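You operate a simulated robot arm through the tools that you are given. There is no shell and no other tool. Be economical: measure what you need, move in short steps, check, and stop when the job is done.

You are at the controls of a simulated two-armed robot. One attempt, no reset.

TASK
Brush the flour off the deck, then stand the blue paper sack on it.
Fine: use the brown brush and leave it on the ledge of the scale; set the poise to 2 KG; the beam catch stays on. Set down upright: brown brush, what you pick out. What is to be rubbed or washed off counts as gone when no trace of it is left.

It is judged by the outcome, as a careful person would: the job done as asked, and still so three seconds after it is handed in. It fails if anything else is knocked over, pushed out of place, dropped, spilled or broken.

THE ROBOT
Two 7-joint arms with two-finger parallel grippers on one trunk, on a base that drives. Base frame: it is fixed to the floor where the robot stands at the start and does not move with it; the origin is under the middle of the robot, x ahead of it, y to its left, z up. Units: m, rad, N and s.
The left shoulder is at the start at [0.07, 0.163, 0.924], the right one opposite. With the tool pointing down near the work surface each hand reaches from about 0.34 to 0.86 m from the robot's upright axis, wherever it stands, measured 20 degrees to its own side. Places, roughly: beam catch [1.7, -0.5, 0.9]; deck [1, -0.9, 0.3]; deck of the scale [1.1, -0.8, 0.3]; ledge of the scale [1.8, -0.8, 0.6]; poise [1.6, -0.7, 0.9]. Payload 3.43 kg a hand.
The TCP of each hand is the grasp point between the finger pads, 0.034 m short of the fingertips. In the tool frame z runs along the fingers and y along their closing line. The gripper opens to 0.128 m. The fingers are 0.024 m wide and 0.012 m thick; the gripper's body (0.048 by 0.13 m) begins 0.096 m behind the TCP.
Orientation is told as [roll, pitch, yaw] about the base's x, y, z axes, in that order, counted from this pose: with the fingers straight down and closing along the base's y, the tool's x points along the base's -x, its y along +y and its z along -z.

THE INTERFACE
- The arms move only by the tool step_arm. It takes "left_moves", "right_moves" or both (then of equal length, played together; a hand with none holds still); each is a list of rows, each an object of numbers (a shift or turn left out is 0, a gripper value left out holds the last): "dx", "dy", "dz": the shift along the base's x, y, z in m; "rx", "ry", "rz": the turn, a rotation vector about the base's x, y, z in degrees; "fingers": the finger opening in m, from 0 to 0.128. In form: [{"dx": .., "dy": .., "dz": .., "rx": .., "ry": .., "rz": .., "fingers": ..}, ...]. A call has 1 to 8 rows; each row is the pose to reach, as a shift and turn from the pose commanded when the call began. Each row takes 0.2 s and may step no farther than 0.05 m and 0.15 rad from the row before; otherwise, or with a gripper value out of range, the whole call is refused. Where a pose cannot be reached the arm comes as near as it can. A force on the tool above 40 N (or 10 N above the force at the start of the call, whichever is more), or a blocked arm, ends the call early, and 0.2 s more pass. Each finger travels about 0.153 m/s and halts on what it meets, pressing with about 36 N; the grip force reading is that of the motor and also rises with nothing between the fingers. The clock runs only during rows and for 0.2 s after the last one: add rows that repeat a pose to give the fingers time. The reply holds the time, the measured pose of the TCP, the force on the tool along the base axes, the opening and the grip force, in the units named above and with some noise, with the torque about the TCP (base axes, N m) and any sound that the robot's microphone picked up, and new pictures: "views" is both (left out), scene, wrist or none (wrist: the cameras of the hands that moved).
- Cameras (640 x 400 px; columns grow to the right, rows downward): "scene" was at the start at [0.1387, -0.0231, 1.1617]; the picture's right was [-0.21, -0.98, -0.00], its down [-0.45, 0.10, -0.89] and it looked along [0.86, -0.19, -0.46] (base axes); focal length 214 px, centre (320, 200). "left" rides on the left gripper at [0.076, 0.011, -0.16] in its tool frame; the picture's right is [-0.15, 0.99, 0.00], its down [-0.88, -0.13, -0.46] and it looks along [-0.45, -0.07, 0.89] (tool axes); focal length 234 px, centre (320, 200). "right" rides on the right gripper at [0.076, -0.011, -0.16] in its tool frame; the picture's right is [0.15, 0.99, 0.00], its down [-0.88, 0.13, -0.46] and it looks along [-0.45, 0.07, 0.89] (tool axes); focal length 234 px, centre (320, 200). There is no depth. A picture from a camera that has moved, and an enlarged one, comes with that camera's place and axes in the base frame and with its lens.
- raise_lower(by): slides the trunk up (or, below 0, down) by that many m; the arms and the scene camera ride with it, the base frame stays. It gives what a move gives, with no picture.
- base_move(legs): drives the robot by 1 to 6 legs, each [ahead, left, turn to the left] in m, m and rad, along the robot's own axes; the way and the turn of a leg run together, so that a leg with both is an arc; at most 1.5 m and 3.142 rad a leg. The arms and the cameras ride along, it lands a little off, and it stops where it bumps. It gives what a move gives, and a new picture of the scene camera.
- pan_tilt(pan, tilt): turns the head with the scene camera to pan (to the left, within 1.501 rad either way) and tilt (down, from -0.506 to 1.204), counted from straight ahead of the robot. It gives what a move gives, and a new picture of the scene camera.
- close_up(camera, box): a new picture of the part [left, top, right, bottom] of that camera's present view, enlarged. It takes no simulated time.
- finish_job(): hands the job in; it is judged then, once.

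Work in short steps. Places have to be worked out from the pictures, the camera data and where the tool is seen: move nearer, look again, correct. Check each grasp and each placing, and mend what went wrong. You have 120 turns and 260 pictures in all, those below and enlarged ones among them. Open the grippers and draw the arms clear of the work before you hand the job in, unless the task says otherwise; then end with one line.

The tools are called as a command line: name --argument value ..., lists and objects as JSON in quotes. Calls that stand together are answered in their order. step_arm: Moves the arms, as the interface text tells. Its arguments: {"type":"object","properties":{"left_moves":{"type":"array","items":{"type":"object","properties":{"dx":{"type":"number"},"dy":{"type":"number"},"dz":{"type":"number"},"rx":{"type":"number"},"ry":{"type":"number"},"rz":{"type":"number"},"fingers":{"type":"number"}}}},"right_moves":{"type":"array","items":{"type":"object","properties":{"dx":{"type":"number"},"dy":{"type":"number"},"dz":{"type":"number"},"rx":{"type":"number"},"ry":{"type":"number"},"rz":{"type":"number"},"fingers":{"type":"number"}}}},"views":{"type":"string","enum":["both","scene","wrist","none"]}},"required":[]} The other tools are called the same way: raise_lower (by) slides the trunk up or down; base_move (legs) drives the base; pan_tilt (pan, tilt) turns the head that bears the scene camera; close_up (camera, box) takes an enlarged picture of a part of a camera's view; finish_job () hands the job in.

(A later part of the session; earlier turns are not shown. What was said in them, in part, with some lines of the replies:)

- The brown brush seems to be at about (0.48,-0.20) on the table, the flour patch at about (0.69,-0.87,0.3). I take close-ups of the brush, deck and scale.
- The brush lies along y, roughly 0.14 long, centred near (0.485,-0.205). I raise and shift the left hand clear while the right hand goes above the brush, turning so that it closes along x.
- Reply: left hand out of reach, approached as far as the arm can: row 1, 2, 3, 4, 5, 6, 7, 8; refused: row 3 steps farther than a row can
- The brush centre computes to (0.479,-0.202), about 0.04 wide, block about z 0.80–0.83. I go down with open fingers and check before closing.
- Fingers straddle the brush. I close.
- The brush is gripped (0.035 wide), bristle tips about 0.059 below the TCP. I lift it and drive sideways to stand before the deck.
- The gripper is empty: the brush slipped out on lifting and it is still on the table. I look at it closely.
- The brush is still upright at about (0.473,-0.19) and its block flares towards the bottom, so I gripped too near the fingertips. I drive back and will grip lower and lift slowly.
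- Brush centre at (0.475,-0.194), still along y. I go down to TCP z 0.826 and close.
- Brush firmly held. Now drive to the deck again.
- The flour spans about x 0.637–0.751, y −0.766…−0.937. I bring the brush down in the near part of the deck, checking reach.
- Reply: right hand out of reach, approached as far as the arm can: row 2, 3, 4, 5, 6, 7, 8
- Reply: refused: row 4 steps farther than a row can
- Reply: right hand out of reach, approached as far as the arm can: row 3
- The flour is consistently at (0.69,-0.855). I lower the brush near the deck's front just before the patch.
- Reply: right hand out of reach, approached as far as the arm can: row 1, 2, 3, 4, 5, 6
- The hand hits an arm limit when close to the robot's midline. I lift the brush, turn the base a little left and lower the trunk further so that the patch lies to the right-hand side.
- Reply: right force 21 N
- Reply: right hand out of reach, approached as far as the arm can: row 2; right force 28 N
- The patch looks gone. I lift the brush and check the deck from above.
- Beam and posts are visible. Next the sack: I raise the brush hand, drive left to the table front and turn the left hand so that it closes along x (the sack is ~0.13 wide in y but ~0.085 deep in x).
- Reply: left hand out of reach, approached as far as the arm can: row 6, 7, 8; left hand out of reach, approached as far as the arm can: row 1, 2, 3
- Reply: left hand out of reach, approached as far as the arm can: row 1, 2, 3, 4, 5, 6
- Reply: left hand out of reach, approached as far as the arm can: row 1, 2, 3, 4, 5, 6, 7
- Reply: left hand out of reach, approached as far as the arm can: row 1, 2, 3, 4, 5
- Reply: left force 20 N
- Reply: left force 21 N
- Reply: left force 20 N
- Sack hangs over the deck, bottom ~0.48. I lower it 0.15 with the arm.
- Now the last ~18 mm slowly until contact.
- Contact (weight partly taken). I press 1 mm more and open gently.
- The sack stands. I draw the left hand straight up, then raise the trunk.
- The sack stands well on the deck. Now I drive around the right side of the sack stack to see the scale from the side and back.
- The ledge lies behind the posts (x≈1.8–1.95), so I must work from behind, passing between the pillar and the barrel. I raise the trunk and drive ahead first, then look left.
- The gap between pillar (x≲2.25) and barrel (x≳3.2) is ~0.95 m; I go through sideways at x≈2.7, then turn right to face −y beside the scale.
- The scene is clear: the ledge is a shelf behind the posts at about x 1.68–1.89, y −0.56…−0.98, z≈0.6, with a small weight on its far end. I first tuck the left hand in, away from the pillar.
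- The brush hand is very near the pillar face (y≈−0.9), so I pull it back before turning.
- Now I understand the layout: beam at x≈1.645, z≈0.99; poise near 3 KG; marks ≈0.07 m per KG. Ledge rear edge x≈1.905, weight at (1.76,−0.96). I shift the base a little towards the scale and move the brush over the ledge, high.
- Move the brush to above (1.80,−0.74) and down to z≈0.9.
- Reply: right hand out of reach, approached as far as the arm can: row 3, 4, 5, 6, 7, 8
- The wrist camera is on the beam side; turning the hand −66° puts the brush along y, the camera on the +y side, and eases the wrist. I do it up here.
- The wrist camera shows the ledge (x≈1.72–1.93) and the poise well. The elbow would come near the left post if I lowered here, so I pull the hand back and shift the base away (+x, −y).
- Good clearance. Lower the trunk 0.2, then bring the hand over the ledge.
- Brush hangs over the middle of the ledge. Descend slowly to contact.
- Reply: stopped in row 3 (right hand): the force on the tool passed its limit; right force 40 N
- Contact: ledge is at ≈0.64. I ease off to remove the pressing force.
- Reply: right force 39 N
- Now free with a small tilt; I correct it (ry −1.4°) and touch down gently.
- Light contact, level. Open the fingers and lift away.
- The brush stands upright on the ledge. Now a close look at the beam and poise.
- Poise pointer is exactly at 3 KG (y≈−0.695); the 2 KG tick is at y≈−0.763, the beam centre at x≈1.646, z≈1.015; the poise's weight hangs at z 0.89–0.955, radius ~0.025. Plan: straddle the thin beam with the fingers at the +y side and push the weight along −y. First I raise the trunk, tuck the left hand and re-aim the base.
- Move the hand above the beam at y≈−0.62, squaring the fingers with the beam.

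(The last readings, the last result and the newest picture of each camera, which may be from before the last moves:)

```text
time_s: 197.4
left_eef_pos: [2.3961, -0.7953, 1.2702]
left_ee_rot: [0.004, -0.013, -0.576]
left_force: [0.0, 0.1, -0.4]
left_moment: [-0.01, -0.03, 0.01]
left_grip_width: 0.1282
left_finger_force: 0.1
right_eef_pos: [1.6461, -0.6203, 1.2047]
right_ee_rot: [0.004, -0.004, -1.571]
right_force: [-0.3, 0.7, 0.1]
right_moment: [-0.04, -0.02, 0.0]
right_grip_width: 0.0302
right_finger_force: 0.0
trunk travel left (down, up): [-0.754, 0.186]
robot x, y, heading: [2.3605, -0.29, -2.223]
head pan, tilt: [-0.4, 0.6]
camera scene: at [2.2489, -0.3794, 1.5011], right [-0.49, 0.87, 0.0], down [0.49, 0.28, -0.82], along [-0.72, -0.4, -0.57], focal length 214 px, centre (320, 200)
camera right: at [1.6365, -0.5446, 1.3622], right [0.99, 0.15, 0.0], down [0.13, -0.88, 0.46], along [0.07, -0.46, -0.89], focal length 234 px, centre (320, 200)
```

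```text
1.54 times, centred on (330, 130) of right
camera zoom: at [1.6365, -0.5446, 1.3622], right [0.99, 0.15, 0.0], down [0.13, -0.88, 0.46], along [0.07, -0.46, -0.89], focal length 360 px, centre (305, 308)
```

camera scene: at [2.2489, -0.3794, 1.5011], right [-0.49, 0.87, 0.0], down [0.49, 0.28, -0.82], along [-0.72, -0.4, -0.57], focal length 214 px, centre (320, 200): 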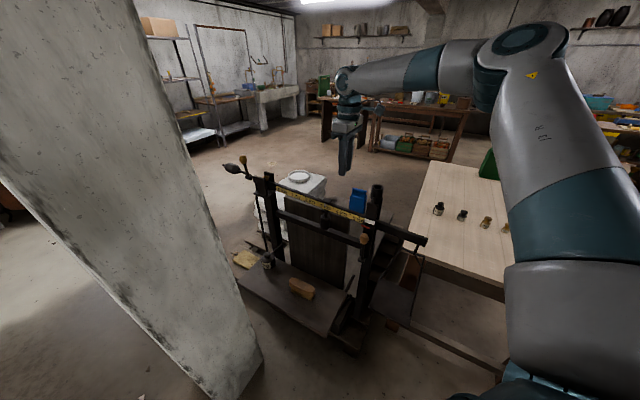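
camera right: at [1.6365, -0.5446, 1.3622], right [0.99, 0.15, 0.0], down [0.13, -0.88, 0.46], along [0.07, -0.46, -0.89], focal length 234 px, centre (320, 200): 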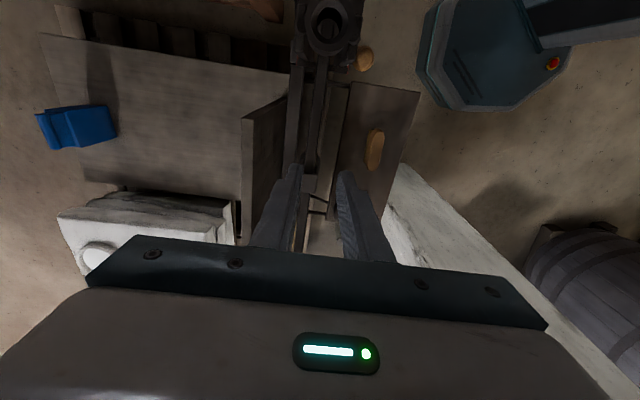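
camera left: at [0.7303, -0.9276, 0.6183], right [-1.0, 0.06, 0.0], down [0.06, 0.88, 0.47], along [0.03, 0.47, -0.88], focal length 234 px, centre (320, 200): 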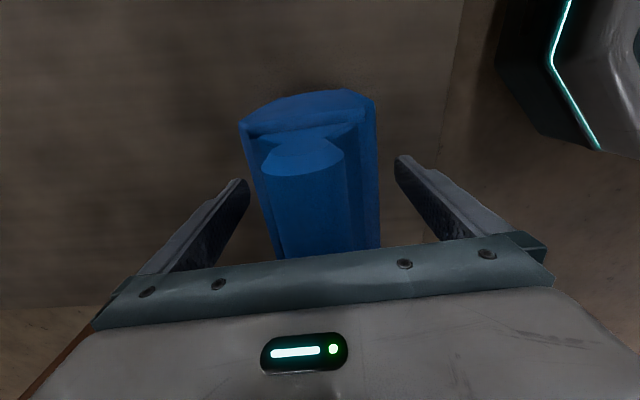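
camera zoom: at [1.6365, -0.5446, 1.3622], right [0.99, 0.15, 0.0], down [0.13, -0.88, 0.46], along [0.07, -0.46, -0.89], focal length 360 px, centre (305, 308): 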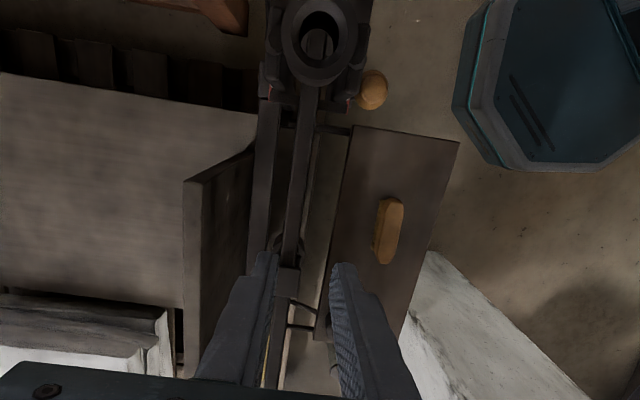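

Beam centre by this view x≈1.640, cage at y≈−0.688. I shift 5 mm and descend with fingers straddling the beam at y≈−0.63.

step_arm --right_moves '[{"dx": -0.005, "dy": -0.008, "dz": -0.04}, {"dx": -0.005, "dy": -0.008, "dz": -0.08}, {"dx": -0.005, "dy": -0.008, "dz": -0.11}]' --views "both"

close_up --camera "scene" --box '[290, 140, 410, 240]'

close_up --camera "right" --box '[230, 80, 430, 260]'

```text
time_s: 198.2
left_eef_pos: [2.3958, -0.7955, 1.2705]
left_ee_rot: [0.004, -0.011, -0.575]
left_force: [0.0, 0.0, 0.2]
left_moment: [0.03, 0.0, 0.0]
left_grip_width: 0.128
left_finger_force: 0.1
right_eef_pos: [1.6407, -0.6259, 1.0884]
right_ee_rot: [0.001, -0.005, -1.57]
right_force: [0.1, -0.1, 0.3]
right_moment: [0.02, 0.0, 0.0]
right_grip_width: 0.0301
right_finger_force: 0.1
trunk travel left (down, up): [-0.754, 0.186]
robot x, y, heading: [2.3571, -0.296, -2.226]
head pan, tilt: [-0.4, 0.6]
camera scene: at [2.25, -0.3804, 1.5012], right [-0.49, 0.87, 0.0], down [0.49, 0.28, -0.82], along [-0.72, -0.4, -0.57], focal length 214 px, centre (320, 200)
camera right: at [1.6307, -0.5504, 1.2482], right [0.99, 0.15, 0.0], down [0.13, -0.88, 0.46], along [0.07, -0.46, -0.89], focal length 234 px, centre (320, 200)
```

scene: 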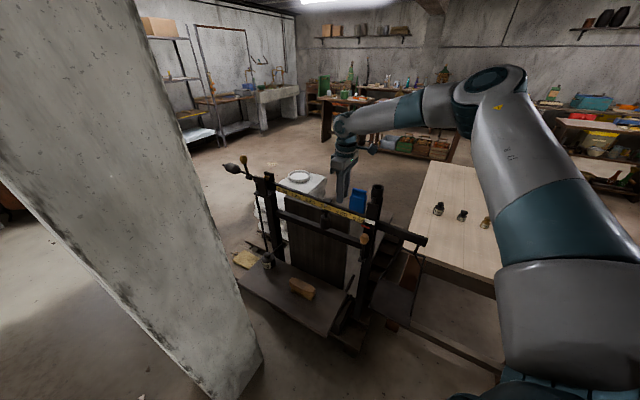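
right: 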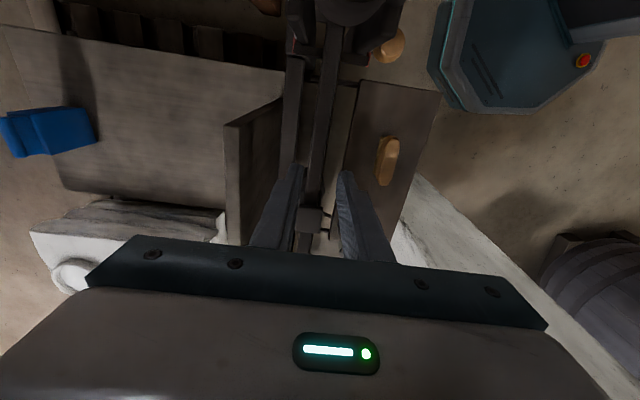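

```text
4.00 times, centred on (350, 190) of scene
camera zoom: at [2.25, -0.3804, 1.5012], right [-0.49, 0.87, 0.0], down [0.49, 0.28, -0.82], along [-0.72, -0.4, -0.57], focal length 858 px, centre (200, 240)
```

zoom: 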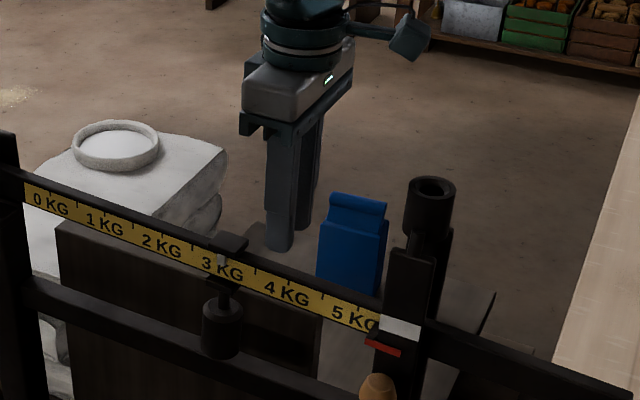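

```text
2.22 times, centred on (330, 170) of right
camera zoom: at [1.6307, -0.5504, 1.2482], right [0.99, 0.15, 0.0], down [0.13, -0.88, 0.46], along [0.07, -0.46, -0.89], focal length 520 px, centre (298, 267)
```

zoom: 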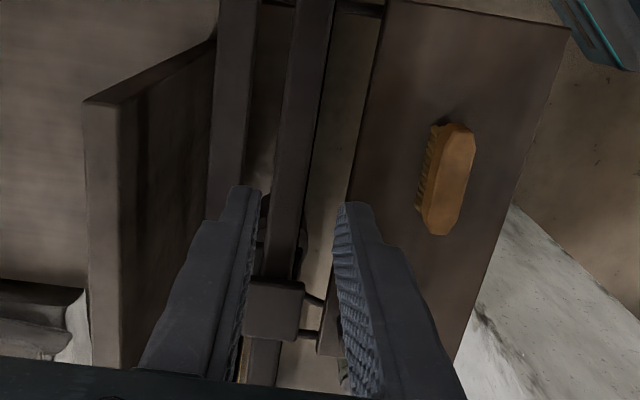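

The cage is ~27 mm wide across the beam, wider than the beam itself, so gripping the cage from above and sliding it is better. I open wider, go over the cage and look.

step_arm --right_moves '[{"dz": 0.03, "dx": -0.002, "fingers": 0.064}, {"dz": 0.03, "dx": -0.002, "dy": -0.03, "fingers": 0.064}, {"dz": 0.03, "dx": -0.002, "dy": -0.066, "fingers": 0.064}, {"dz": 0.03, "dx": -0.002, "dy": -0.066, "fingers": 0.064}]' --views "both"

close_up --camera "scene" --box '[290, 140, 410, 240]'

close_up --camera "right" --box '[230, 80, 430, 260]'

```text
time_s: 199.2
left_eef_pos: [2.3972, -0.7938, 1.2726]
left_ee_rot: [0.003, -0.012, -0.576]
left_force: [-0.7, -0.2, 0.4]
left_moment: [-0.01, 0.03, -0.02]
left_grip_width: 0.1279
left_finger_force: 0.1
right_eef_pos: [1.647, -0.6684, 1.1278]
right_ee_rot: [0.001, -0.006, -1.569]
right_force: [0.5, 0.5, -0.1]
right_moment: [-0.02, -0.01, 0.01]
right_grip_width: 0.0634
right_finger_force: 0.2
right hand out of reach, approached as far as the arm can: row 3, 4
trunk travel left (down, up): [-0.754, 0.186]
robot x, y, heading: [2.3572, -0.2939, -2.229]
head pan, tilt: [-0.4, 0.6]
camera scene: at [2.2514, -0.3783, 1.5014], right [-0.49, 0.87, 0.0], down [0.49, 0.28, -0.83], along [-0.72, -0.4, -0.56], focal length 214 px, centre (320, 200)
camera right: at [1.6369, -0.5928, 1.286], right [0.99, 0.15, 0.0], down [0.13, -0.88, 0.46], along [0.07, -0.46, -0.89], focal length 234 px, centre (320, 200)
```

scene: 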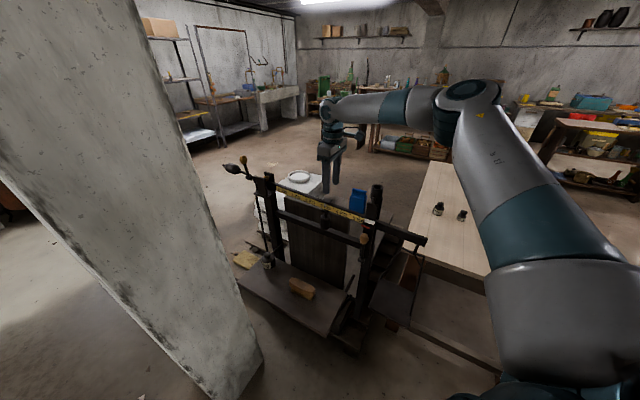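
right: 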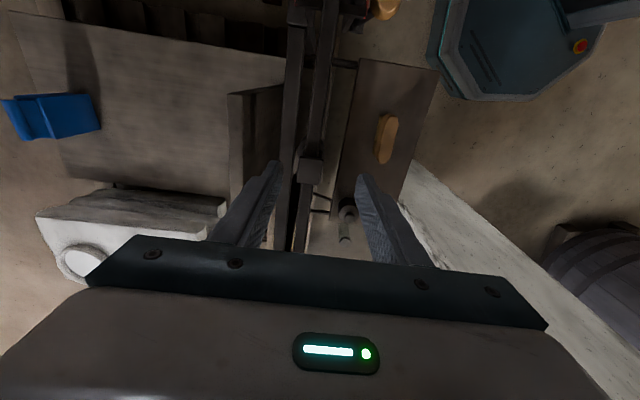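

```text
4.00 times, centred on (350, 190) of scene
camera zoom: at [2.2514, -0.3783, 1.5014], right [-0.49, 0.87, 0.0], down [0.49, 0.28, -0.83], along [-0.72, -0.4, -0.56], focal length 858 px, centre (200, 240)
```

zoom: 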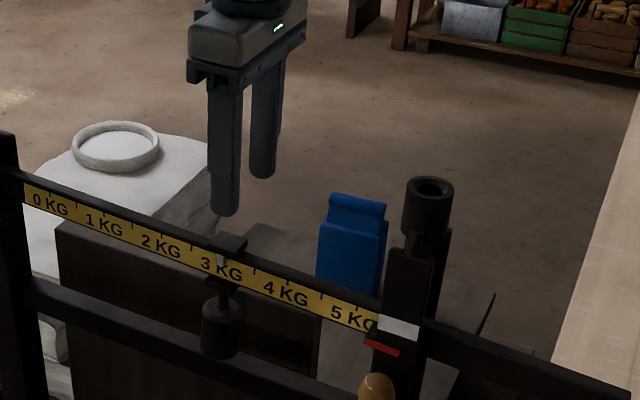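

```text
2.22 times, centred on (330, 170) of right
camera zoom: at [1.6369, -0.5928, 1.286], right [0.99, 0.15, 0.0], down [0.13, -0.88, 0.46], along [0.07, -0.46, -0.89], focal length 520 px, centre (298, 267)
```

zoom: 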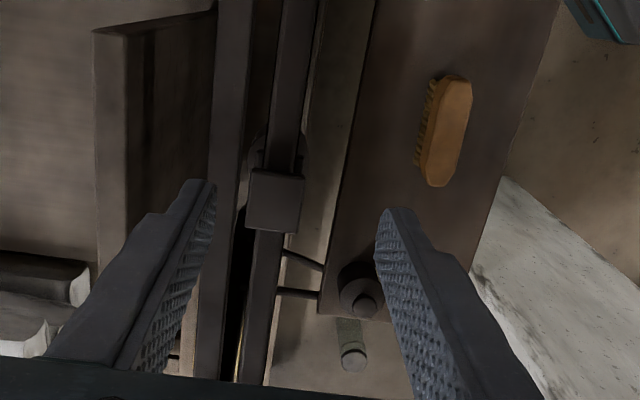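

The reach ends near y −0.67, so I shift the base 0.1 m in −y (hand high above the beam).

base_move --legs '[[0.079, 0.061, 0]]'

step_arm --right_moves '[{"dx": 0.0, "dy": 0.04}, {"dx": 0.0, "dy": 0.08}]' --views "wrist"

close_up --camera "right" --box '[230, 80, 430, 260]'

```text
time_s: 200.3
left_eef_pos: [2.3986, -0.8935, 1.2709]
left_ee_rot: [0.002, -0.011, -0.579]
left_force: [-0.5, 0.1, -0.3]
left_moment: [0.02, 0.01, 0.0]
left_grip_width: 0.128
left_finger_force: 0.1
right_eef_pos: [1.6465, -0.767, 1.1286]
right_ee_rot: [0.002, -0.006, -1.573]
right_force: [-0.4, 0.4, 0.3]
right_moment: [-0.01, 0.0, 0.03]
right_grip_width: 0.0639
right_finger_force: 0.1
trunk travel left (down, up): [-0.754, 0.186]
robot x, y, heading: [2.3653, -0.4008, -2.236]
head pan, tilt: [-0.4, 0.6]
camera scene: at [2.2522, -0.4779, 1.5013], right [-0.49, 0.87, 0.0], down [0.49, 0.27, -0.83], along [-0.72, -0.4, -0.56], focal length 214 px, centre (320, 200)
```

scene: 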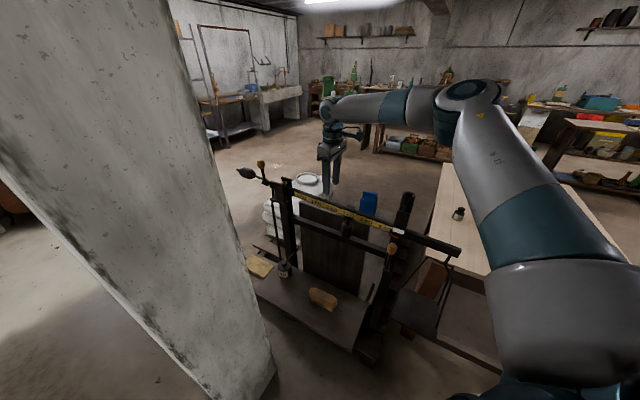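

```text
time_s: 200.9
left_eef_pos: [2.3971, -0.8928, 1.2709]
left_ee_rot: [-0.001, -0.014, -0.577]
left_force: [-0.2, -0.3, 0.5]
left_moment: [-0.05, -0.01, -0.05]
left_grip_width: 0.128
left_finger_force: 0.1
right_eef_pos: [1.6473, -0.686, 1.1289]
right_ee_rot: [0.001, -0.009, -1.573]
right_force: [-0.3, -0.6, -0.1]
right_moment: [-0.02, 0.0, 0.01]
right_grip_width: 0.064
right_finger_force: 0.0
trunk travel left (down, up): [-0.754, 0.186]
robot x, y, heading: [2.362, -0.3959, -2.229]
head pan, tilt: [-0.4, 0.6]
camera right: at [1.6371, -0.6095, 1.2863], right [0.99, 0.14, 0.0], down [0.13, -0.88, 0.46], along [0.07, -0.46, -0.89], focal length 234 px, centre (320, 200)
```

right: 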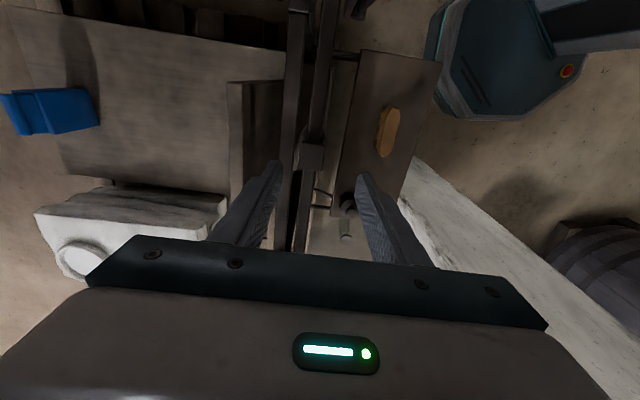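

```text
2.22 times, centred on (330, 170) of right
camera zoom: at [1.6371, -0.6095, 1.2863], right [0.99, 0.14, 0.0], down [0.13, -0.88, 0.46], along [0.07, -0.46, -0.89], focal length 520 px, centre (298, 267)
```

zoom: 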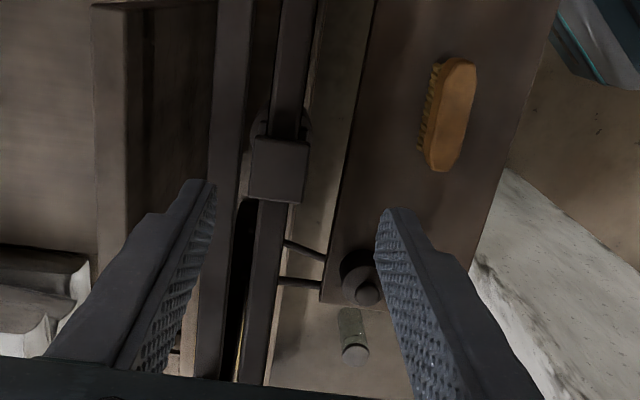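

The cage is at (1.639,−0.686), right beneath. I centre and descend, then close gently.

step_arm --right_moves '[{"dx": -0.008, "dz": -0.03}, {"dx": -0.008, "dz": -0.06}, {"dx": -0.008, "dz": -0.09}, {"dx": -0.008, "dz": -0.113}, {"dx": -0.008, "dz": -0.113}]' --views "wrist"

close_up --camera "scene" --box '[280, 150, 420, 260]'

close_up --camera "right" --box '[230, 80, 430, 260]'

```text
time_s: 202.1
left_eef_pos: [2.3987, -0.8946, 1.2709]
left_ee_rot: [0.002, -0.014, -0.58]
left_force: [-0.5, -0.1, 0.2]
left_moment: [-0.02, 0.03, -0.03]
left_grip_width: 0.1277
left_finger_force: 0.0
right_eef_pos: [1.6402, -0.6878, 1.015]
right_ee_rot: [0.001, -0.007, -1.574]
right_force: [0.1, 0.6, 0.4]
right_moment: [-0.05, 0.02, -0.02]
right_grip_width: 0.0639
right_finger_force: 0.0
trunk travel left (down, up): [-0.754, 0.186]
robot x, y, heading: [2.3611, -0.3951, -2.231]
head pan, tilt: [-0.4, 0.6]
camera right: at [1.6295, -0.6113, 1.1726], right [0.99, 0.14, 0.0], down [0.13, -0.88, 0.46], along [0.07, -0.46, -0.89], focal length 234 px, centre (320, 200)
```

right: 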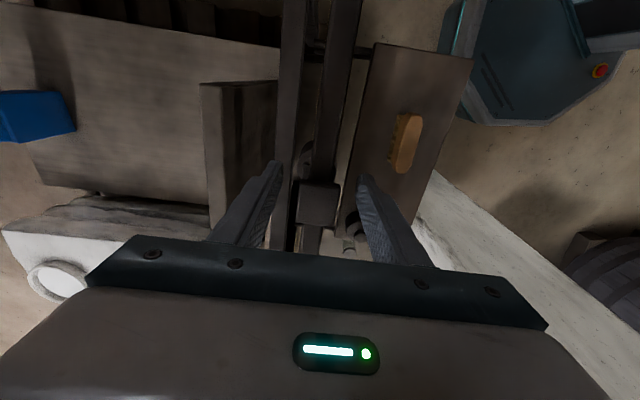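

```text
3.64 times, centred on (350, 205) of scene
camera zoom: at [2.2525, -0.4792, 1.5012], right [-0.49, 0.87, 0.0], down [0.49, 0.28, -0.83], along [-0.72, -0.4, -0.56], focal length 780 px, centre (211, 182)
```

zoom: 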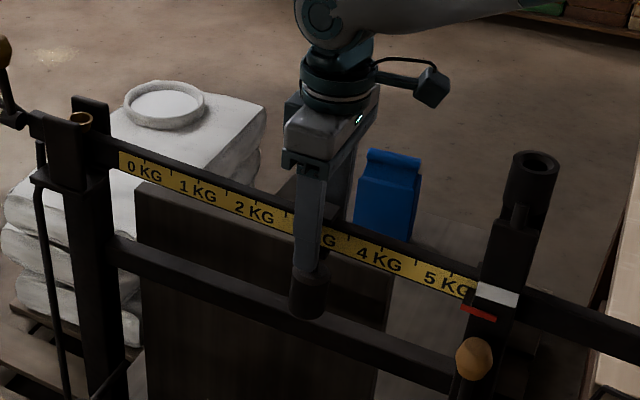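

```text
2.22 times, centred on (330, 170) of right
camera zoom: at [1.6295, -0.6113, 1.1726], right [0.99, 0.14, 0.0], down [0.13, -0.88, 0.46], along [0.07, -0.46, -0.89], focal length 520 px, centre (298, 267)
```

zoom: 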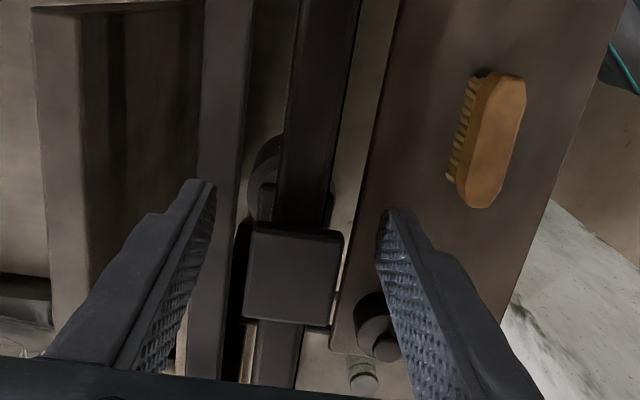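

Well centred. Close on the cage.

step_arm --right_moves '[{"fingers": 0.045}, {"fingers": 0.03}, {"fingers": 0.015}, {"fingers": 0.015}]' --views "wrist"

```text
time_s: 203.1
left_eef_pos: [2.3962, -0.895, 1.271]
left_ee_rot: [0.002, -0.012, -0.579]
left_force: [0.5, -0.4, 0.5]
left_moment: [0.0, -0.01, 0.0]
left_grip_width: 0.1279
left_finger_force: 0.0
right_eef_pos: [1.6375, -0.688, 1.0143]
right_ee_rot: [0.002, -0.006, -1.573]
right_force: [-8.0, -0.6, 0.9]
right_moment: [-0.15, 1.19, 0.78]
right_grip_width: 0.0289
right_finger_force: 44.8
trunk travel left (down, up): [-0.754, 0.186]
robot x, y, heading: [2.363, -0.3971, -2.23]
head pan, tilt: [-0.4, 0.6]
camera right: at [1.6279, -0.6115, 1.1724], right [0.99, 0.14, 0.0], down [0.13, -0.88, 0.46], along [0.07, -0.46, -0.89], focal length 234 px, centre (320, 200)
```

right: 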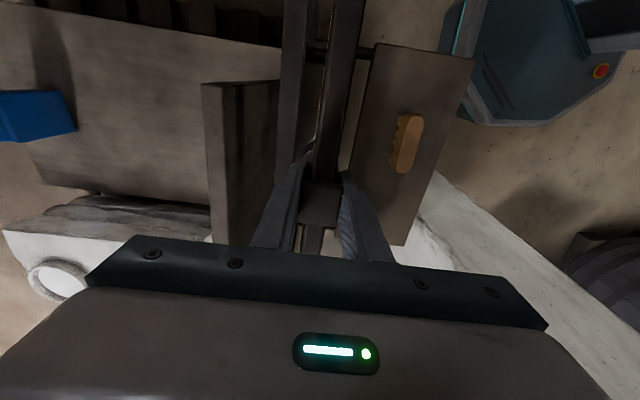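

Gripped (29 mm). Slide along −y in small steps.

step_arm --right_moves '[{"dx": -0.002, "dy": -0.005}, {"dx": -0.002, "dy": -0.015}, {"dx": -0.002, "dy": -0.027}, {"dx": -0.002, "dy": -0.039}, {"dx": -0.002, "dy": -0.051}, {"dx": -0.002, "dy": -0.06}, {"dx": -0.002, "dy": -0.065}, {"dx": -0.002, "dy": -0.065}]' --views "scene"

close_up --camera "scene" --box '[280, 150, 420, 260]'

```text
time_s: 204.9
left_eef_pos: [2.3918, -0.8963, 1.2699]
left_ee_rot: [0.005, -0.016, -0.58]
left_force: [0.0, 0.7, -0.6]
left_moment: [-0.01, 0.0, 0.0]
left_grip_width: 0.128
left_finger_force: 0.0
right_eef_pos: [1.6387, -0.7357, 1.0165]
right_ee_rot: [0.002, -0.006, -1.574]
right_force: [-26.0, 2.1, -15.1]
right_moment: [-0.63, 2.13, 0.62]
right_grip_width: 0.0289
right_finger_force: 44.8
right hand out of reach, approached as far as the arm can: row 5, 6, 7, 8
trunk travel left (down, up): [-0.754, 0.186]
robot x, y, heading: [2.3613, -0.3954, -2.233]
head pan, tilt: [-0.4, 0.6]
camera scene: at [2.2455, -0.4799, 1.5003], right [-0.49, 0.87, 0.0], down [0.5, 0.28, -0.82], along [-0.72, -0.4, -0.57], focal length 214 px, centre (320, 200)
```

scene: 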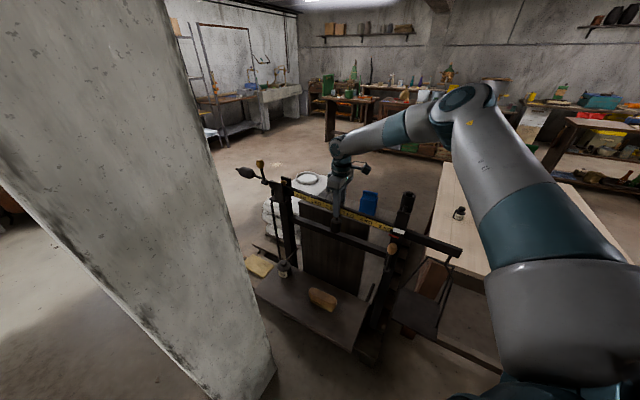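

```text
3.64 times, centred on (350, 205) of scene
camera zoom: at [2.2455, -0.4799, 1.5003], right [-0.49, 0.87, 0.0], down [0.5, 0.28, -0.82], along [-0.72, -0.4, -0.57], focal length 780 px, centre (211, 182)
```

zoom: 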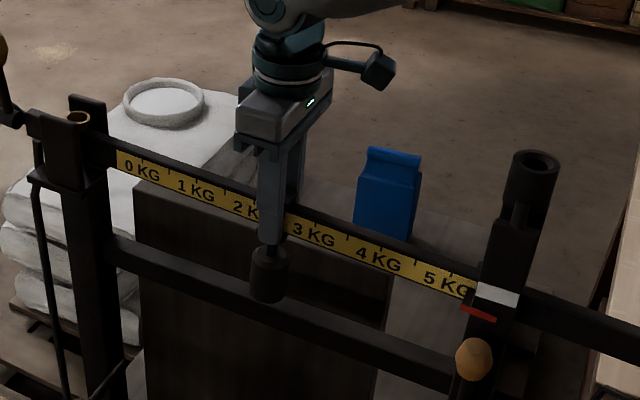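

The poise follows, now near 2.3 KG, but the arm is at its reach. I release, rise, tuck the left hand further from the pillar and bring the base nearer.

step_arm --right_moves '[{"dy": 0.0, "fingers": 0.04}, {"fingers": 0.064}, {"fingers": 0.064}, {"fingers": 0.064}]' --left_moves '[{"dx": 0.03, "dy": 0.01}, {"dx": 0.06, "dy": 0.03}, {"dx": 0.08, "dy": 0.04}, {"dx": 0.08, "dy": 0.04}]' --views "none"

step_arm --right_moves '[{"dz": 0.03}, {"dz": 0.06}, {"dz": 0.09}, {"dz": 0.12}]' --views "none"

base_move --legs '[[0.06, 0, 0]]'

close_up --camera "right" --box '[230, 80, 430, 260]'

close_up --camera "scene" --box '[280, 150, 420, 260]'

```text
time_s: 205.9
left_eef_pos: [2.4742, -0.8567, 1.2689]
left_ee_rot: [0.003, -0.012, -0.58]
left_force: [-1.0, 0.2, 0.1]
left_moment: [0.0, -0.02, -0.01]
left_grip_width: 0.128
left_finger_force: 0.1
right_eef_pos: [1.6438, -0.7368, 1.022]
right_ee_rot: [0.001, -0.007, -1.572]
right_force: [0.5, -0.3, 0.2]
right_moment: [0.01, 0.01, 0.01]
right_grip_width: 0.0639
right_finger_force: 0.1
trunk travel left (down, up): [-0.754, 0.186]
robot x, y, heading: [2.3633, -0.393, -2.233]
head pan, tilt: [-0.4, 0.6]
```

```text
time_s: 206.9
left_eef_pos: [2.4762, -0.8554, 1.27]
left_ee_rot: [0.002, -0.012, -0.579]
left_force: [0.0, 0.8, -0.4]
left_moment: [-0.01, 0.0, 0.01]
left_grip_width: 0.1281
left_finger_force: 0.0
right_eef_pos: [1.6444, -0.7332, 1.1445]
right_ee_rot: [0.0, -0.007, -1.573]
right_force: [-0.3, -0.6, -0.3]
right_moment: [-0.02, 0.02, 0.0]
right_grip_width: 0.0638
right_finger_force: 0.0
trunk travel left (down, up): [-0.754, 0.186]
robot x, y, heading: [2.3648, -0.3949, -2.229]
head pan, tilt: [-0.4, 0.6]
```

```text
time_s: 207.9
left_eef_pos: [2.4425, -0.9, 1.2717]
left_ee_rot: [-0.002, -0.012, -0.577]
left_force: [-0.2, 0.1, 0.5]
left_moment: [-0.06, 0.01, 0.0]
left_grip_width: 0.1279
left_finger_force: 0.2
right_eef_pos: [1.609, -0.7785, 1.1463]
right_ee_rot: [-0.001, -0.012, -1.576]
right_force: [-0.1, 0.7, 0.1]
right_moment: [-0.02, 0.04, -0.02]
right_grip_width: 0.0637
right_finger_force: 0.0
trunk travel left (down, up): [-0.754, 0.186]
robot x, y, heading: [2.3263, -0.4371, -2.231]
head pan, tilt: [-0.4, 0.6]
camera scene: at [2.2192, -0.5222, 1.5018], right [-0.49, 0.87, 0.0], down [0.49, 0.27, -0.83], along [-0.72, -0.4, -0.56], focal length 214 px, centre (320, 200)
```

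scene: 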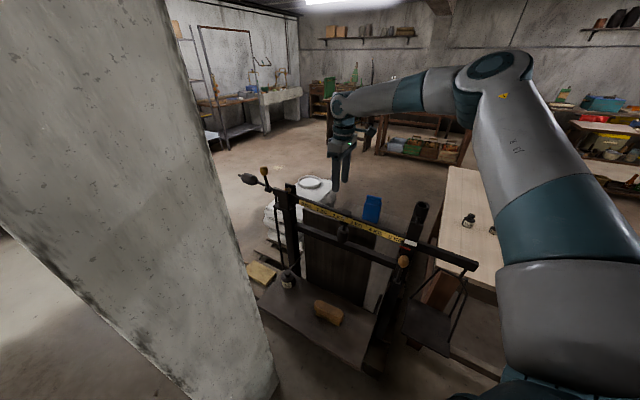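

```text
2.22 times, centred on (330, 170) of right
camera zoom: at [1.5995, -0.7013, 1.3036], right [0.99, 0.14, 0.0], down [0.13, -0.88, 0.46], along [0.06, -0.46, -0.89], focal length 520 px, centre (298, 267)
```

zoom: 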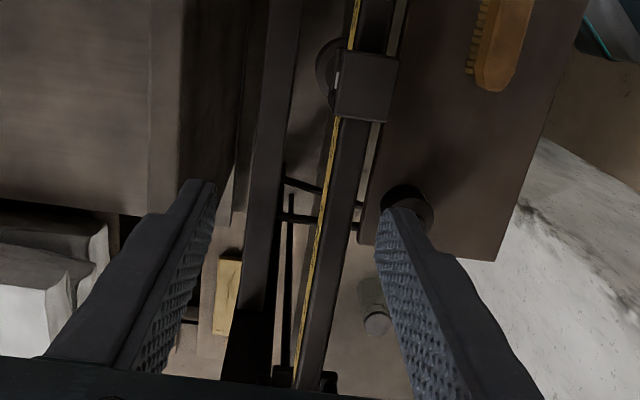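

```text
3.64 times, centred on (350, 205) of scene
camera zoom: at [2.2192, -0.5222, 1.5018], right [-0.49, 0.87, 0.0], down [0.49, 0.27, -0.83], along [-0.72, -0.4, -0.56], focal length 780 px, centre (211, 182)
```

zoom: 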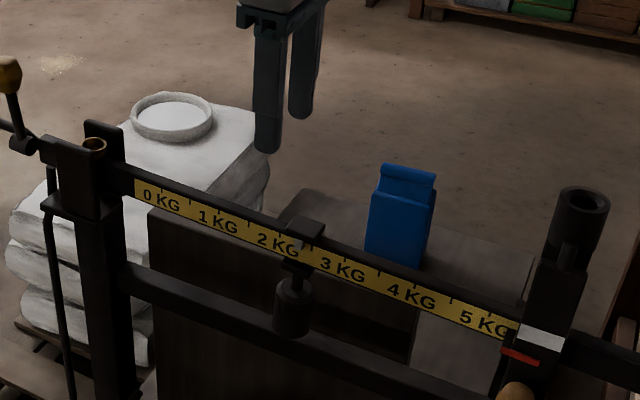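

Poise now at ≈2.3 KG, cage at (1.637,−0.736). I recentre over it and descend.

step_arm --right_moves '[{"dx": 0.015, "dy": 0.022}, {"dx": 0.0295, "dy": 0.041}, {"dx": 0.0295, "dy": 0.041, "dz": -0.03}, {"dx": 0.0295, "dy": 0.041, "dz": -0.07}, {"dx": 0.0295, "dy": 0.041, "dz": -0.105}, {"dx": 0.0295, "dy": 0.041, "dz": -0.13}, {"dx": 0.0295, "dy": 0.041, "dz": -0.13}]' --views "wrist"

close_up --camera "right" --box '[230, 80, 430, 260]'

close_up --camera "scene" --box '[310, 185, 390, 235]'

```text
time_s: 209.5
left_eef_pos: [2.44, -0.9027, 1.2699]
left_ee_rot: [0.001, -0.013, -0.579]
left_force: [0.7, 0.7, 1.1]
left_moment: [0.01, 0.0, -0.02]
left_grip_width: 0.1277
left_finger_force: 0.1
right_eef_pos: [1.6355, -0.7387, 1.0136]
right_ee_rot: [0.0, -0.008, -1.575]
right_force: [0.2, -0.2, -0.6]
right_moment: [0.0, 0.04, 0.01]
right_grip_width: 0.0642
right_finger_force: 0.0
trunk travel left (down, up): [-0.754, 0.186]
robot x, y, heading: [2.3256, -0.4381, -2.231]
head pan, tilt: [-0.4, 0.6]
camera right: at [1.6257, -0.6633, 1.1712], right [0.99, 0.14, 0.0], down [0.13, -0.88, 0.46], along [0.07, -0.46, -0.89], focal length 234 px, centre (320, 200)
```

right: 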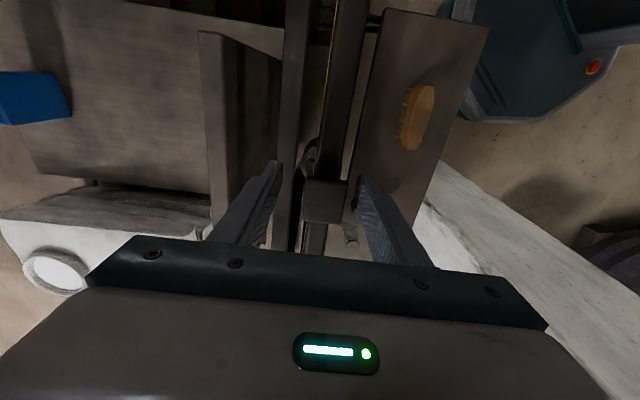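

```text
2.22 times, centred on (330, 170) of right
camera zoom: at [1.6257, -0.6633, 1.1712], right [0.99, 0.14, 0.0], down [0.13, -0.88, 0.46], along [0.07, -0.46, -0.89], focal length 520 px, centre (298, 267)
```

zoom: 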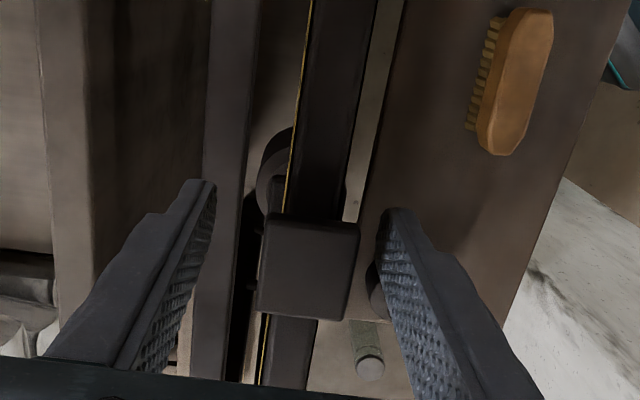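

```text
8.00 times, centred on (350, 210) of scene
camera zoom: at [2.2164, -0.5253, 1.5013], right [-0.49, 0.87, 0.0], down [0.49, 0.28, -0.83], along [-0.72, -0.4, -0.56], focal length 1716 px, centre (80, 120)
```

zoom: 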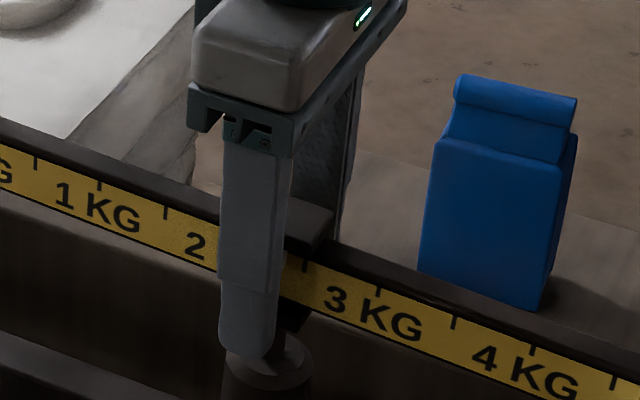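

Shift +4 mm in x, close, and slide another ~20 mm.

step_arm --right_moves '[{"dx": 0.004, "fingers": 0.045}, {"dx": 0.004, "fingers": 0.03}, {"dx": 0.004, "fingers": 0.015}, {"dx": 0.004, "fingers": 0.015}, {"dx": 0.004, "dy": -0.007}, {"dx": 0.004, "dy": -0.014}, {"dx": 0.004, "dy": -0.019}, {"dx": 0.004, "dy": -0.019}]' --views "none"

step_arm --right_moves '[{"fingers": 0.03}, {"fingers": 0.05}, {"fingers": 0.064}, {"fingers": 0.064}, {"dz": 0.03}, {"dz": 0.07}, {"dz": 0.11}, {"dz": 0.13, "dy": 0.03}]' --views "scene"

close_up --camera "scene" --box '[300, 185, 380, 235]'

```text
time_s: 211.3
left_eef_pos: [2.4369, -0.903, 1.2698]
left_ee_rot: [0.002, -0.012, -0.58]
left_force: [0.1, -0.1, -0.3]
left_moment: [-0.01, 0.04, 0.01]
left_grip_width: 0.128
left_finger_force: 0.0
right_eef_pos: [1.6381, -0.7583, 1.0142]
right_ee_rot: [0.001, -0.006, -1.576]
right_force: [-14.1, 3.8, 10.8]
right_moment: [1.54, 0.51, 0.88]
right_grip_width: 0.0287
right_finger_force: 44.9
trunk travel left (down, up): [-0.754, 0.186]
robot x, y, heading: [2.3253, -0.4412, -2.237]
head pan, tilt: [-0.4, 0.6]
```

```text
time_s: 213.1
left_eef_pos: [2.4396, -0.9007, 1.2705]
left_ee_rot: [0.0, -0.011, -0.577]
left_force: [0.6, -0.1, -0.1]
left_moment: [-0.06, 0.02, 0.03]
left_grip_width: 0.1282
left_finger_force: 0.0
right_eef_pos: [1.6406, -0.731, 1.1426]
right_ee_rot: [0.0, -0.008, -1.573]
right_force: [0.4, 0.7, 0.0]
right_moment: [-0.03, 0.04, 0.03]
right_grip_width: 0.0641
right_finger_force: 0.1
trunk travel left (down, up): [-0.754, 0.186]
robot x, y, heading: [2.3225, -0.4392, -2.235]
head pan, tilt: [-0.4, 0.6]
camera scene: at [2.216, -0.5233, 1.5013], right [-0.49, 0.87, 0.0], down [0.49, 0.27, -0.83], along [-0.72, -0.4, -0.56], focal length 214 px, centre (320, 200)
```

scene: 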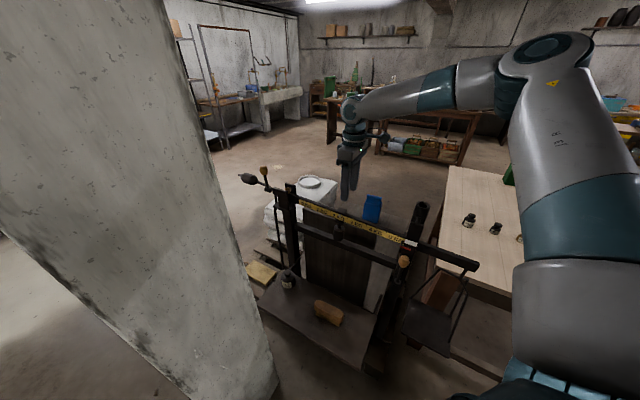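

```text
8.00 times, centred on (340, 210) of scene
camera zoom: at [2.216, -0.5233, 1.5013], right [-0.49, 0.87, 0.0], down [0.49, 0.27, -0.83], along [-0.72, -0.4, -0.56], focal length 1716 px, centre (160, 120)
```

zoom: 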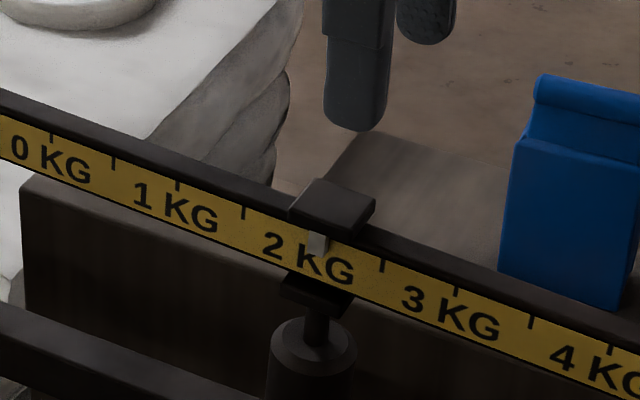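

Close to 2 KG; I measure it with more zoom.

close_up --camera "scene" --box '[320, 203, 360, 228]'

```text
16.00 times, centred on (340, 216) of scene
camera zoom: at [2.216, -0.5233, 1.5013], right [-0.49, 0.87, 0.0], down [0.49, 0.27, -0.83], along [-0.72, -0.4, -0.56], focal length 3432 px, centre (0, -48)
```

zoom: 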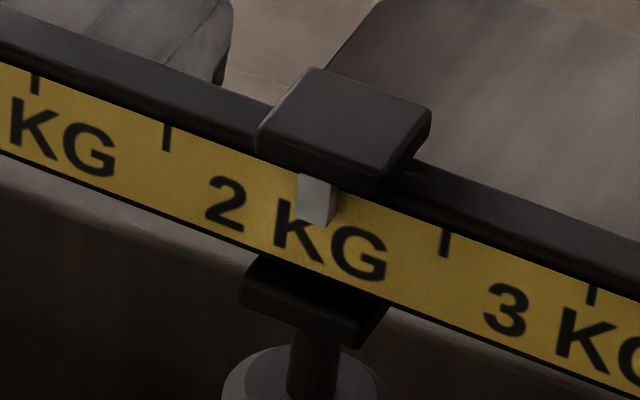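

Pointer ≈2.05: about 3 mm short of the 2 KG tick. I regrip and nudge it by 3 mm.

step_arm --right_moves '[{"dy": -0.027, "dx": -0.002}, {"dy": -0.027, "dx": -0.002, "dz": -0.04}, {"dy": -0.027, "dx": -0.002, "dz": -0.08}, {"dy": -0.027, "dx": -0.002, "dz": -0.11}, {"dy": -0.027, "dx": -0.002, "dz": -0.128}, {"dy": -0.027, "dx": -0.002, "dz": -0.128, "fingers": 0.045}, {"dy": -0.027, "dx": -0.002, "dz": -0.128, "fingers": 0.03}, {"dy": -0.027, "dx": -0.002, "dz": -0.128, "fingers": 0.015}]' --views "none"

step_arm --right_moves '[{"dy": 0}, {"dy": -0.0015}, {"dy": -0.003}, {"dy": -0.0035}, {"dy": -0.0035}]' --views "none"

step_arm --right_moves '[{"fingers": 0.03}, {"fingers": 0.05}, {"fingers": 0.064}, {"fingers": 0.064}, {"dz": 0.03}, {"dz": 0.07}, {"dz": 0.11}, {"dz": 0.13, "dy": 0.03}]' --views "none"

close_up --camera "scene" --box '[320, 203, 360, 228]'

```text
time_s: 214.9
left_eef_pos: [2.4376, -0.903, 1.2692]
left_ee_rot: [0.001, -0.013, -0.581]
left_force: [0.5, 1.6, 0.0]
left_moment: [-0.02, 0.0, 0.03]
left_grip_width: 0.1279
left_finger_force: 0.0
right_eef_pos: [1.638, -0.7564, 1.016]
right_ee_rot: [-0.001, -0.007, -1.571]
right_force: [-3.0, 1.3, -1.5]
right_moment: [0.42, 1.31, 0.28]
right_grip_width: 0.0287
right_finger_force: 45.3
trunk travel left (down, up): [-0.754, 0.186]
robot x, y, heading: [2.3256, -0.4425, -2.237]
head pan, tilt: [-0.4, 0.6]
```

```text
time_s: 216.1
left_eef_pos: [2.4383, -0.9024, 1.2693]
left_ee_rot: [0.002, -0.012, -0.58]
left_force: [0.7, -0.3, 0.0]
left_moment: [0.0, 0.0, 0.03]
left_grip_width: 0.1281
left_finger_force: 0.1
right_eef_pos: [1.6371, -0.7597, 1.0159]
right_ee_rot: [-0.001, -0.008, -1.573]
right_force: [-9.3, 2.6, 13.4]
right_moment: [1.32, 0.2, 0.76]
right_grip_width: 0.0289
right_finger_force: 45.5
trunk travel left (down, up): [-0.754, 0.186]
robot x, y, heading: [2.3246, -0.4397, -2.236]
head pan, tilt: [-0.4, 0.6]
```

```text
time_s: 217.9
left_eef_pos: [2.4401, -0.8981, 1.2708]
left_ee_rot: [0.0, -0.013, -0.579]
left_force: [0.0, 0.3, 0.1]
left_moment: [-0.08, -0.01, 0.02]
left_grip_width: 0.128
left_finger_force: 0.1
right_eef_pos: [1.6356, -0.7249, 1.145]
right_ee_rot: [0.001, -0.009, -1.574]
right_force: [0.2, 0.8, 0.5]
right_moment: [-0.03, 0.02, 0.01]
right_grip_width: 0.0638
right_finger_force: 0.0
trunk travel left (down, up): [-0.754, 0.186]
robot x, y, heading: [2.3224, -0.4384, -2.234]
head pan, tilt: [-0.4, 0.6]
```

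```text
16.00 times, centred on (340, 216) of scene
camera zoom: at [2.2159, -0.5229, 1.5013], right [-0.49, 0.87, 0.0], down [0.49, 0.27, -0.83], along [-0.72, -0.4, -0.56], focal length 3432 px, centre (0, -48)
```

zoom: 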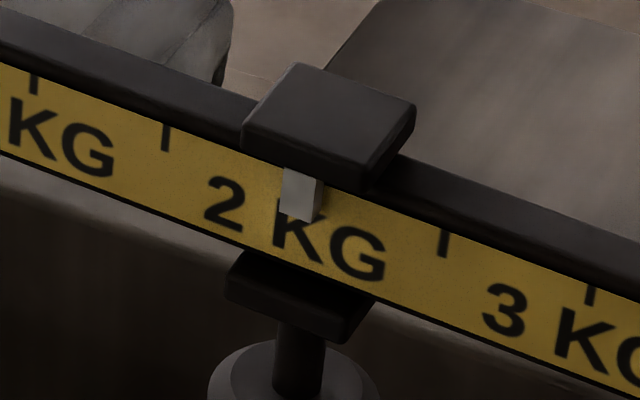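

The pointer is on the 2 KG mark. I raise the arms and back away.

raise_lower --by 0.17

base_move --legs '[[-0.3, 0, 0]]'

pan_tilt --pan -0.3 --tilt 0.65

close_up --camera "scene" --box '[240, 130, 480, 330]'

```text
time_s: 219.8
left_eef_pos: [2.4391, -0.9019, 1.4392]
left_ee_rot: [0.001, -0.011, -0.578]
left_force: [-0.8, -0.4, -0.6]
left_moment: [0.0, 0.02, 0.0]
left_grip_width: 0.128
left_finger_force: 0.1
right_eef_pos: [1.636, -0.7274, 1.3122]
right_ee_rot: [0.002, -0.007, -1.574]
right_force: [1.0, 0.1, -0.4]
right_moment: [-0.02, -0.04, -0.02]
right_grip_width: 0.0637
right_finger_force: 0.1
trunk travel left (down, up): [-0.924, 0.016]
robot x, y, heading: [2.3257, -0.4415, -2.232]
head pan, tilt: [-0.4, 0.6]
```

```text
time_s: 221.9
left_eef_pos: [2.6305, -0.6552, 1.4389]
left_ee_rot: [0.004, -0.013, -0.579]
left_force: [-0.6, 0.1, 0.2]
left_moment: [0.03, 0.02, 0.01]
left_grip_width: 0.128
left_finger_force: 0.1
right_eef_pos: [1.829, -0.4794, 1.3129]
right_ee_rot: [0.004, -0.004, -1.572]
right_force: [0.7, -0.2, 0.5]
right_moment: [0.04, -0.01, 0.0]
right_grip_width: 0.0639
right_finger_force: 0.0
trunk travel left (down, up): [-0.924, 0.016]
robot x, y, heading: [2.5179, -0.193, -2.23]
head pan, tilt: [-0.4, 0.6]
camera scene: at [2.408, -0.2792, 1.6708], right [-0.49, 0.87, 0.0], down [0.49, 0.28, -0.82], along [-0.72, -0.4, -0.57], focal length 214 px, centre (320, 200)
```

scene: 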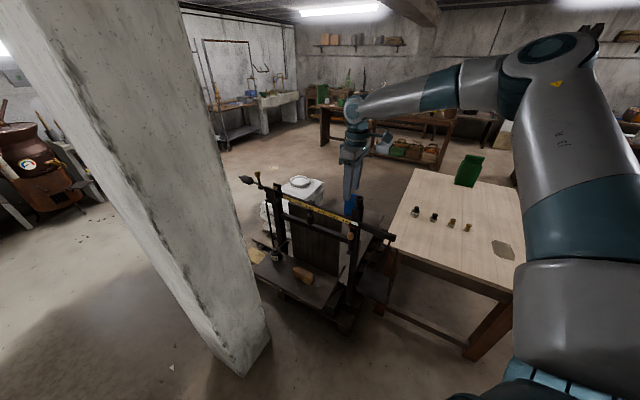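

```text
time_s: 222.6
left_eef_pos: [2.6329, -0.6547, 1.4403]
left_ee_rot: [0.002, -0.013, -0.578]
left_force: [-0.3, 0.2, 0.9]
left_moment: [0.05, 0.02, 0.0]
left_grip_width: 0.1278
left_finger_force: 0.0
right_eef_pos: [1.83, -0.4774, 1.3144]
right_ee_rot: [0.002, -0.005, -1.575]
right_force: [0.0, -0.8, -0.1]
right_moment: [0.02, -0.02, -0.02]
right_grip_width: 0.0638
right_finger_force: 0.1
trunk travel left (down, up): [-0.924, 0.016]
robot x, y, heading: [2.519, -0.1903, -2.232]
head pan, tilt: [-0.3, 0.649]
camera scene: at [2.4152, -0.284, 1.6668], right [-0.57, 0.82, 0.0], down [0.5, 0.35, -0.8], along [-0.65, -0.45, -0.61], focal length 214 px, centre (320, 200)
```

scene: 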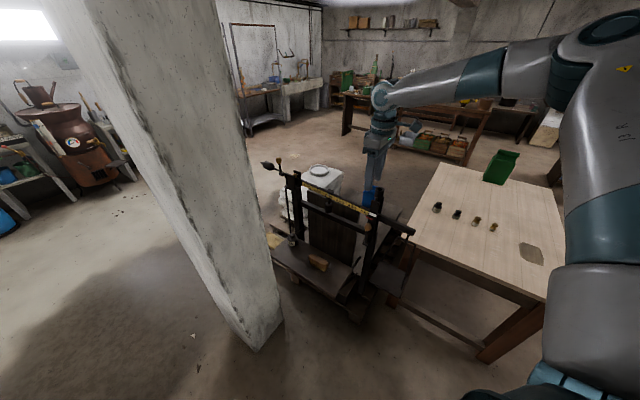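

```text
2.00 times, centred on (360, 230) of scene
camera zoom: at [2.4152, -0.284, 1.6668], right [-0.57, 0.82, 0.0], down [0.5, 0.35, -0.8], along [-0.65, -0.45, -0.61], focal length 429 px, centre (240, 140)
```

zoom: 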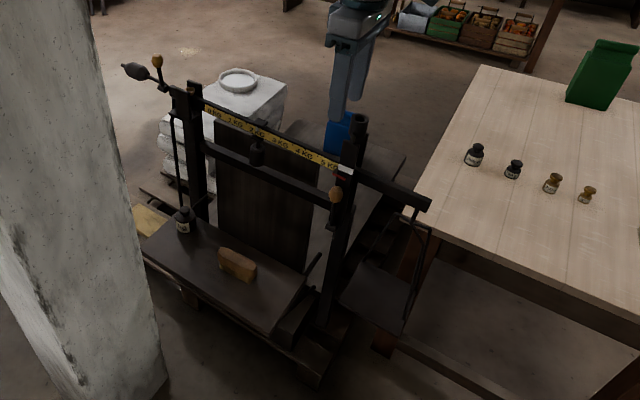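

All in place: brush upright on the ledge, poise at 2 KG, catch unmoved, sack on the deck. I back off a little more and open the right gripper.

base_move --legs '[[-0.15, 0, 0]]'

step_arm --right_moves '[{"fingers": 0.128}, {"fingers": 0.128}, {"fingers": 0.128}]' --views "scene"

close_up --camera "scene" --box '[260, 140, 440, 320]'

```text
time_s: 223.9
left_eef_pos: [2.7195, -0.543, 1.439]
left_ee_rot: [0.006, -0.012, -0.577]
left_force: [-0.3, -0.4, -0.7]
left_moment: [0.0, 0.01, 0.01]
left_grip_width: 0.1281
left_finger_force: 0.1
right_eef_pos: [1.9168, -0.3684, 1.3122]
right_ee_rot: [0.003, -0.005, -1.575]
right_force: [-0.2, -0.3, -0.2]
right_moment: [0.01, -0.07, 0.01]
right_grip_width: 0.0641
right_finger_force: 0.1
trunk travel left (down, up): [-0.924, 0.016]
robot x, y, heading: [2.608, -0.0769, -2.235]
head pan, tilt: [-0.3, 0.649]
camera scene: at [2.5015, -0.1736, 1.6665], right [-0.57, 0.82, 0.0], down [0.5, 0.35, -0.8], along [-0.65, -0.45, -0.61], focal length 214 px, centre (320, 200)
```

scene: 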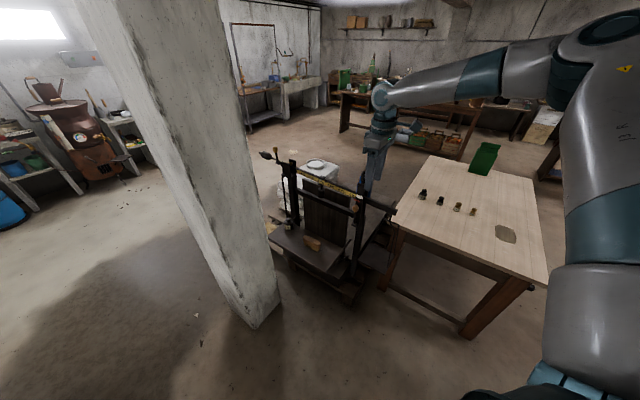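

```text
time_s: 224.7
left_eef_pos: [2.722, -0.5401, 1.441]
left_ee_rot: [0.0, -0.013, -0.577]
left_force: [0.1, -0.4, -0.2]
left_moment: [-0.01, 0.02, 0.0]
left_grip_width: 0.1279
left_finger_force: 0.1
right_eef_pos: [1.9193, -0.3655, 1.315]
right_ee_rot: [0.002, -0.006, -1.574]
right_force: [0.0, 0.4, 0.9]
right_moment: [-0.03, -0.01, 0.01]
right_grip_width: 0.128
right_finger_force: 0.0
trunk travel left (down, up): [-0.924, 0.016]
robot x, y, heading: [2.607, -0.0785, -2.237]
head pan, tilt: [-0.3, 0.649]
camera scene: at [2.5048, -0.1694, 1.667], right [-0.57, 0.82, 0.0], down [0.5, 0.35, -0.8], along [-0.65, -0.46, -0.6], focal length 214 px, centre (320, 200)
```

scene: 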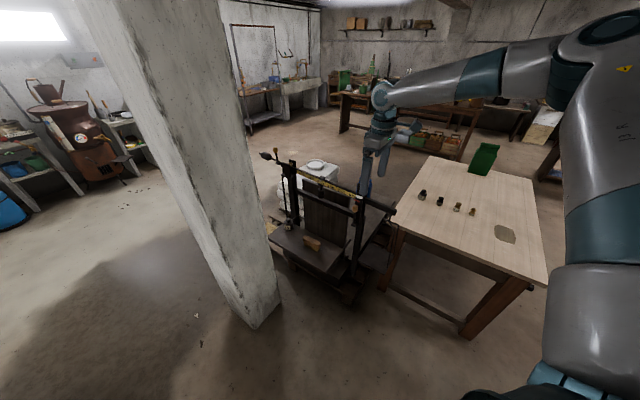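

```text
2.22 times, centred on (350, 230) of scene
camera zoom: at [2.5048, -0.1694, 1.667], right [-0.57, 0.82, 0.0], down [0.5, 0.35, -0.8], along [-0.65, -0.46, -0.6], focal length 477 px, centre (253, 133)
```

zoom: 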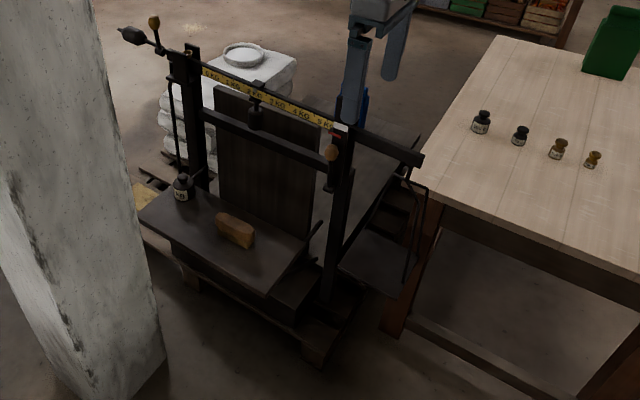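

Everything is in place and the arms are clear; handing in.

finish_job

```text
The job is handed in.
```

The flour is brushed off the deck with no trace left in the last close-ups. The blue sack stands on the deck and the brown brush stands upright on the scale's ledge. The poise is at 2 KG by my reading of the mark, give or take a millimetre or two, and I left the beam catch alone. On my first try to lift it, the brush slipped from the gripper. It stayed upright on the table, and I picked it up again with a lower grip.
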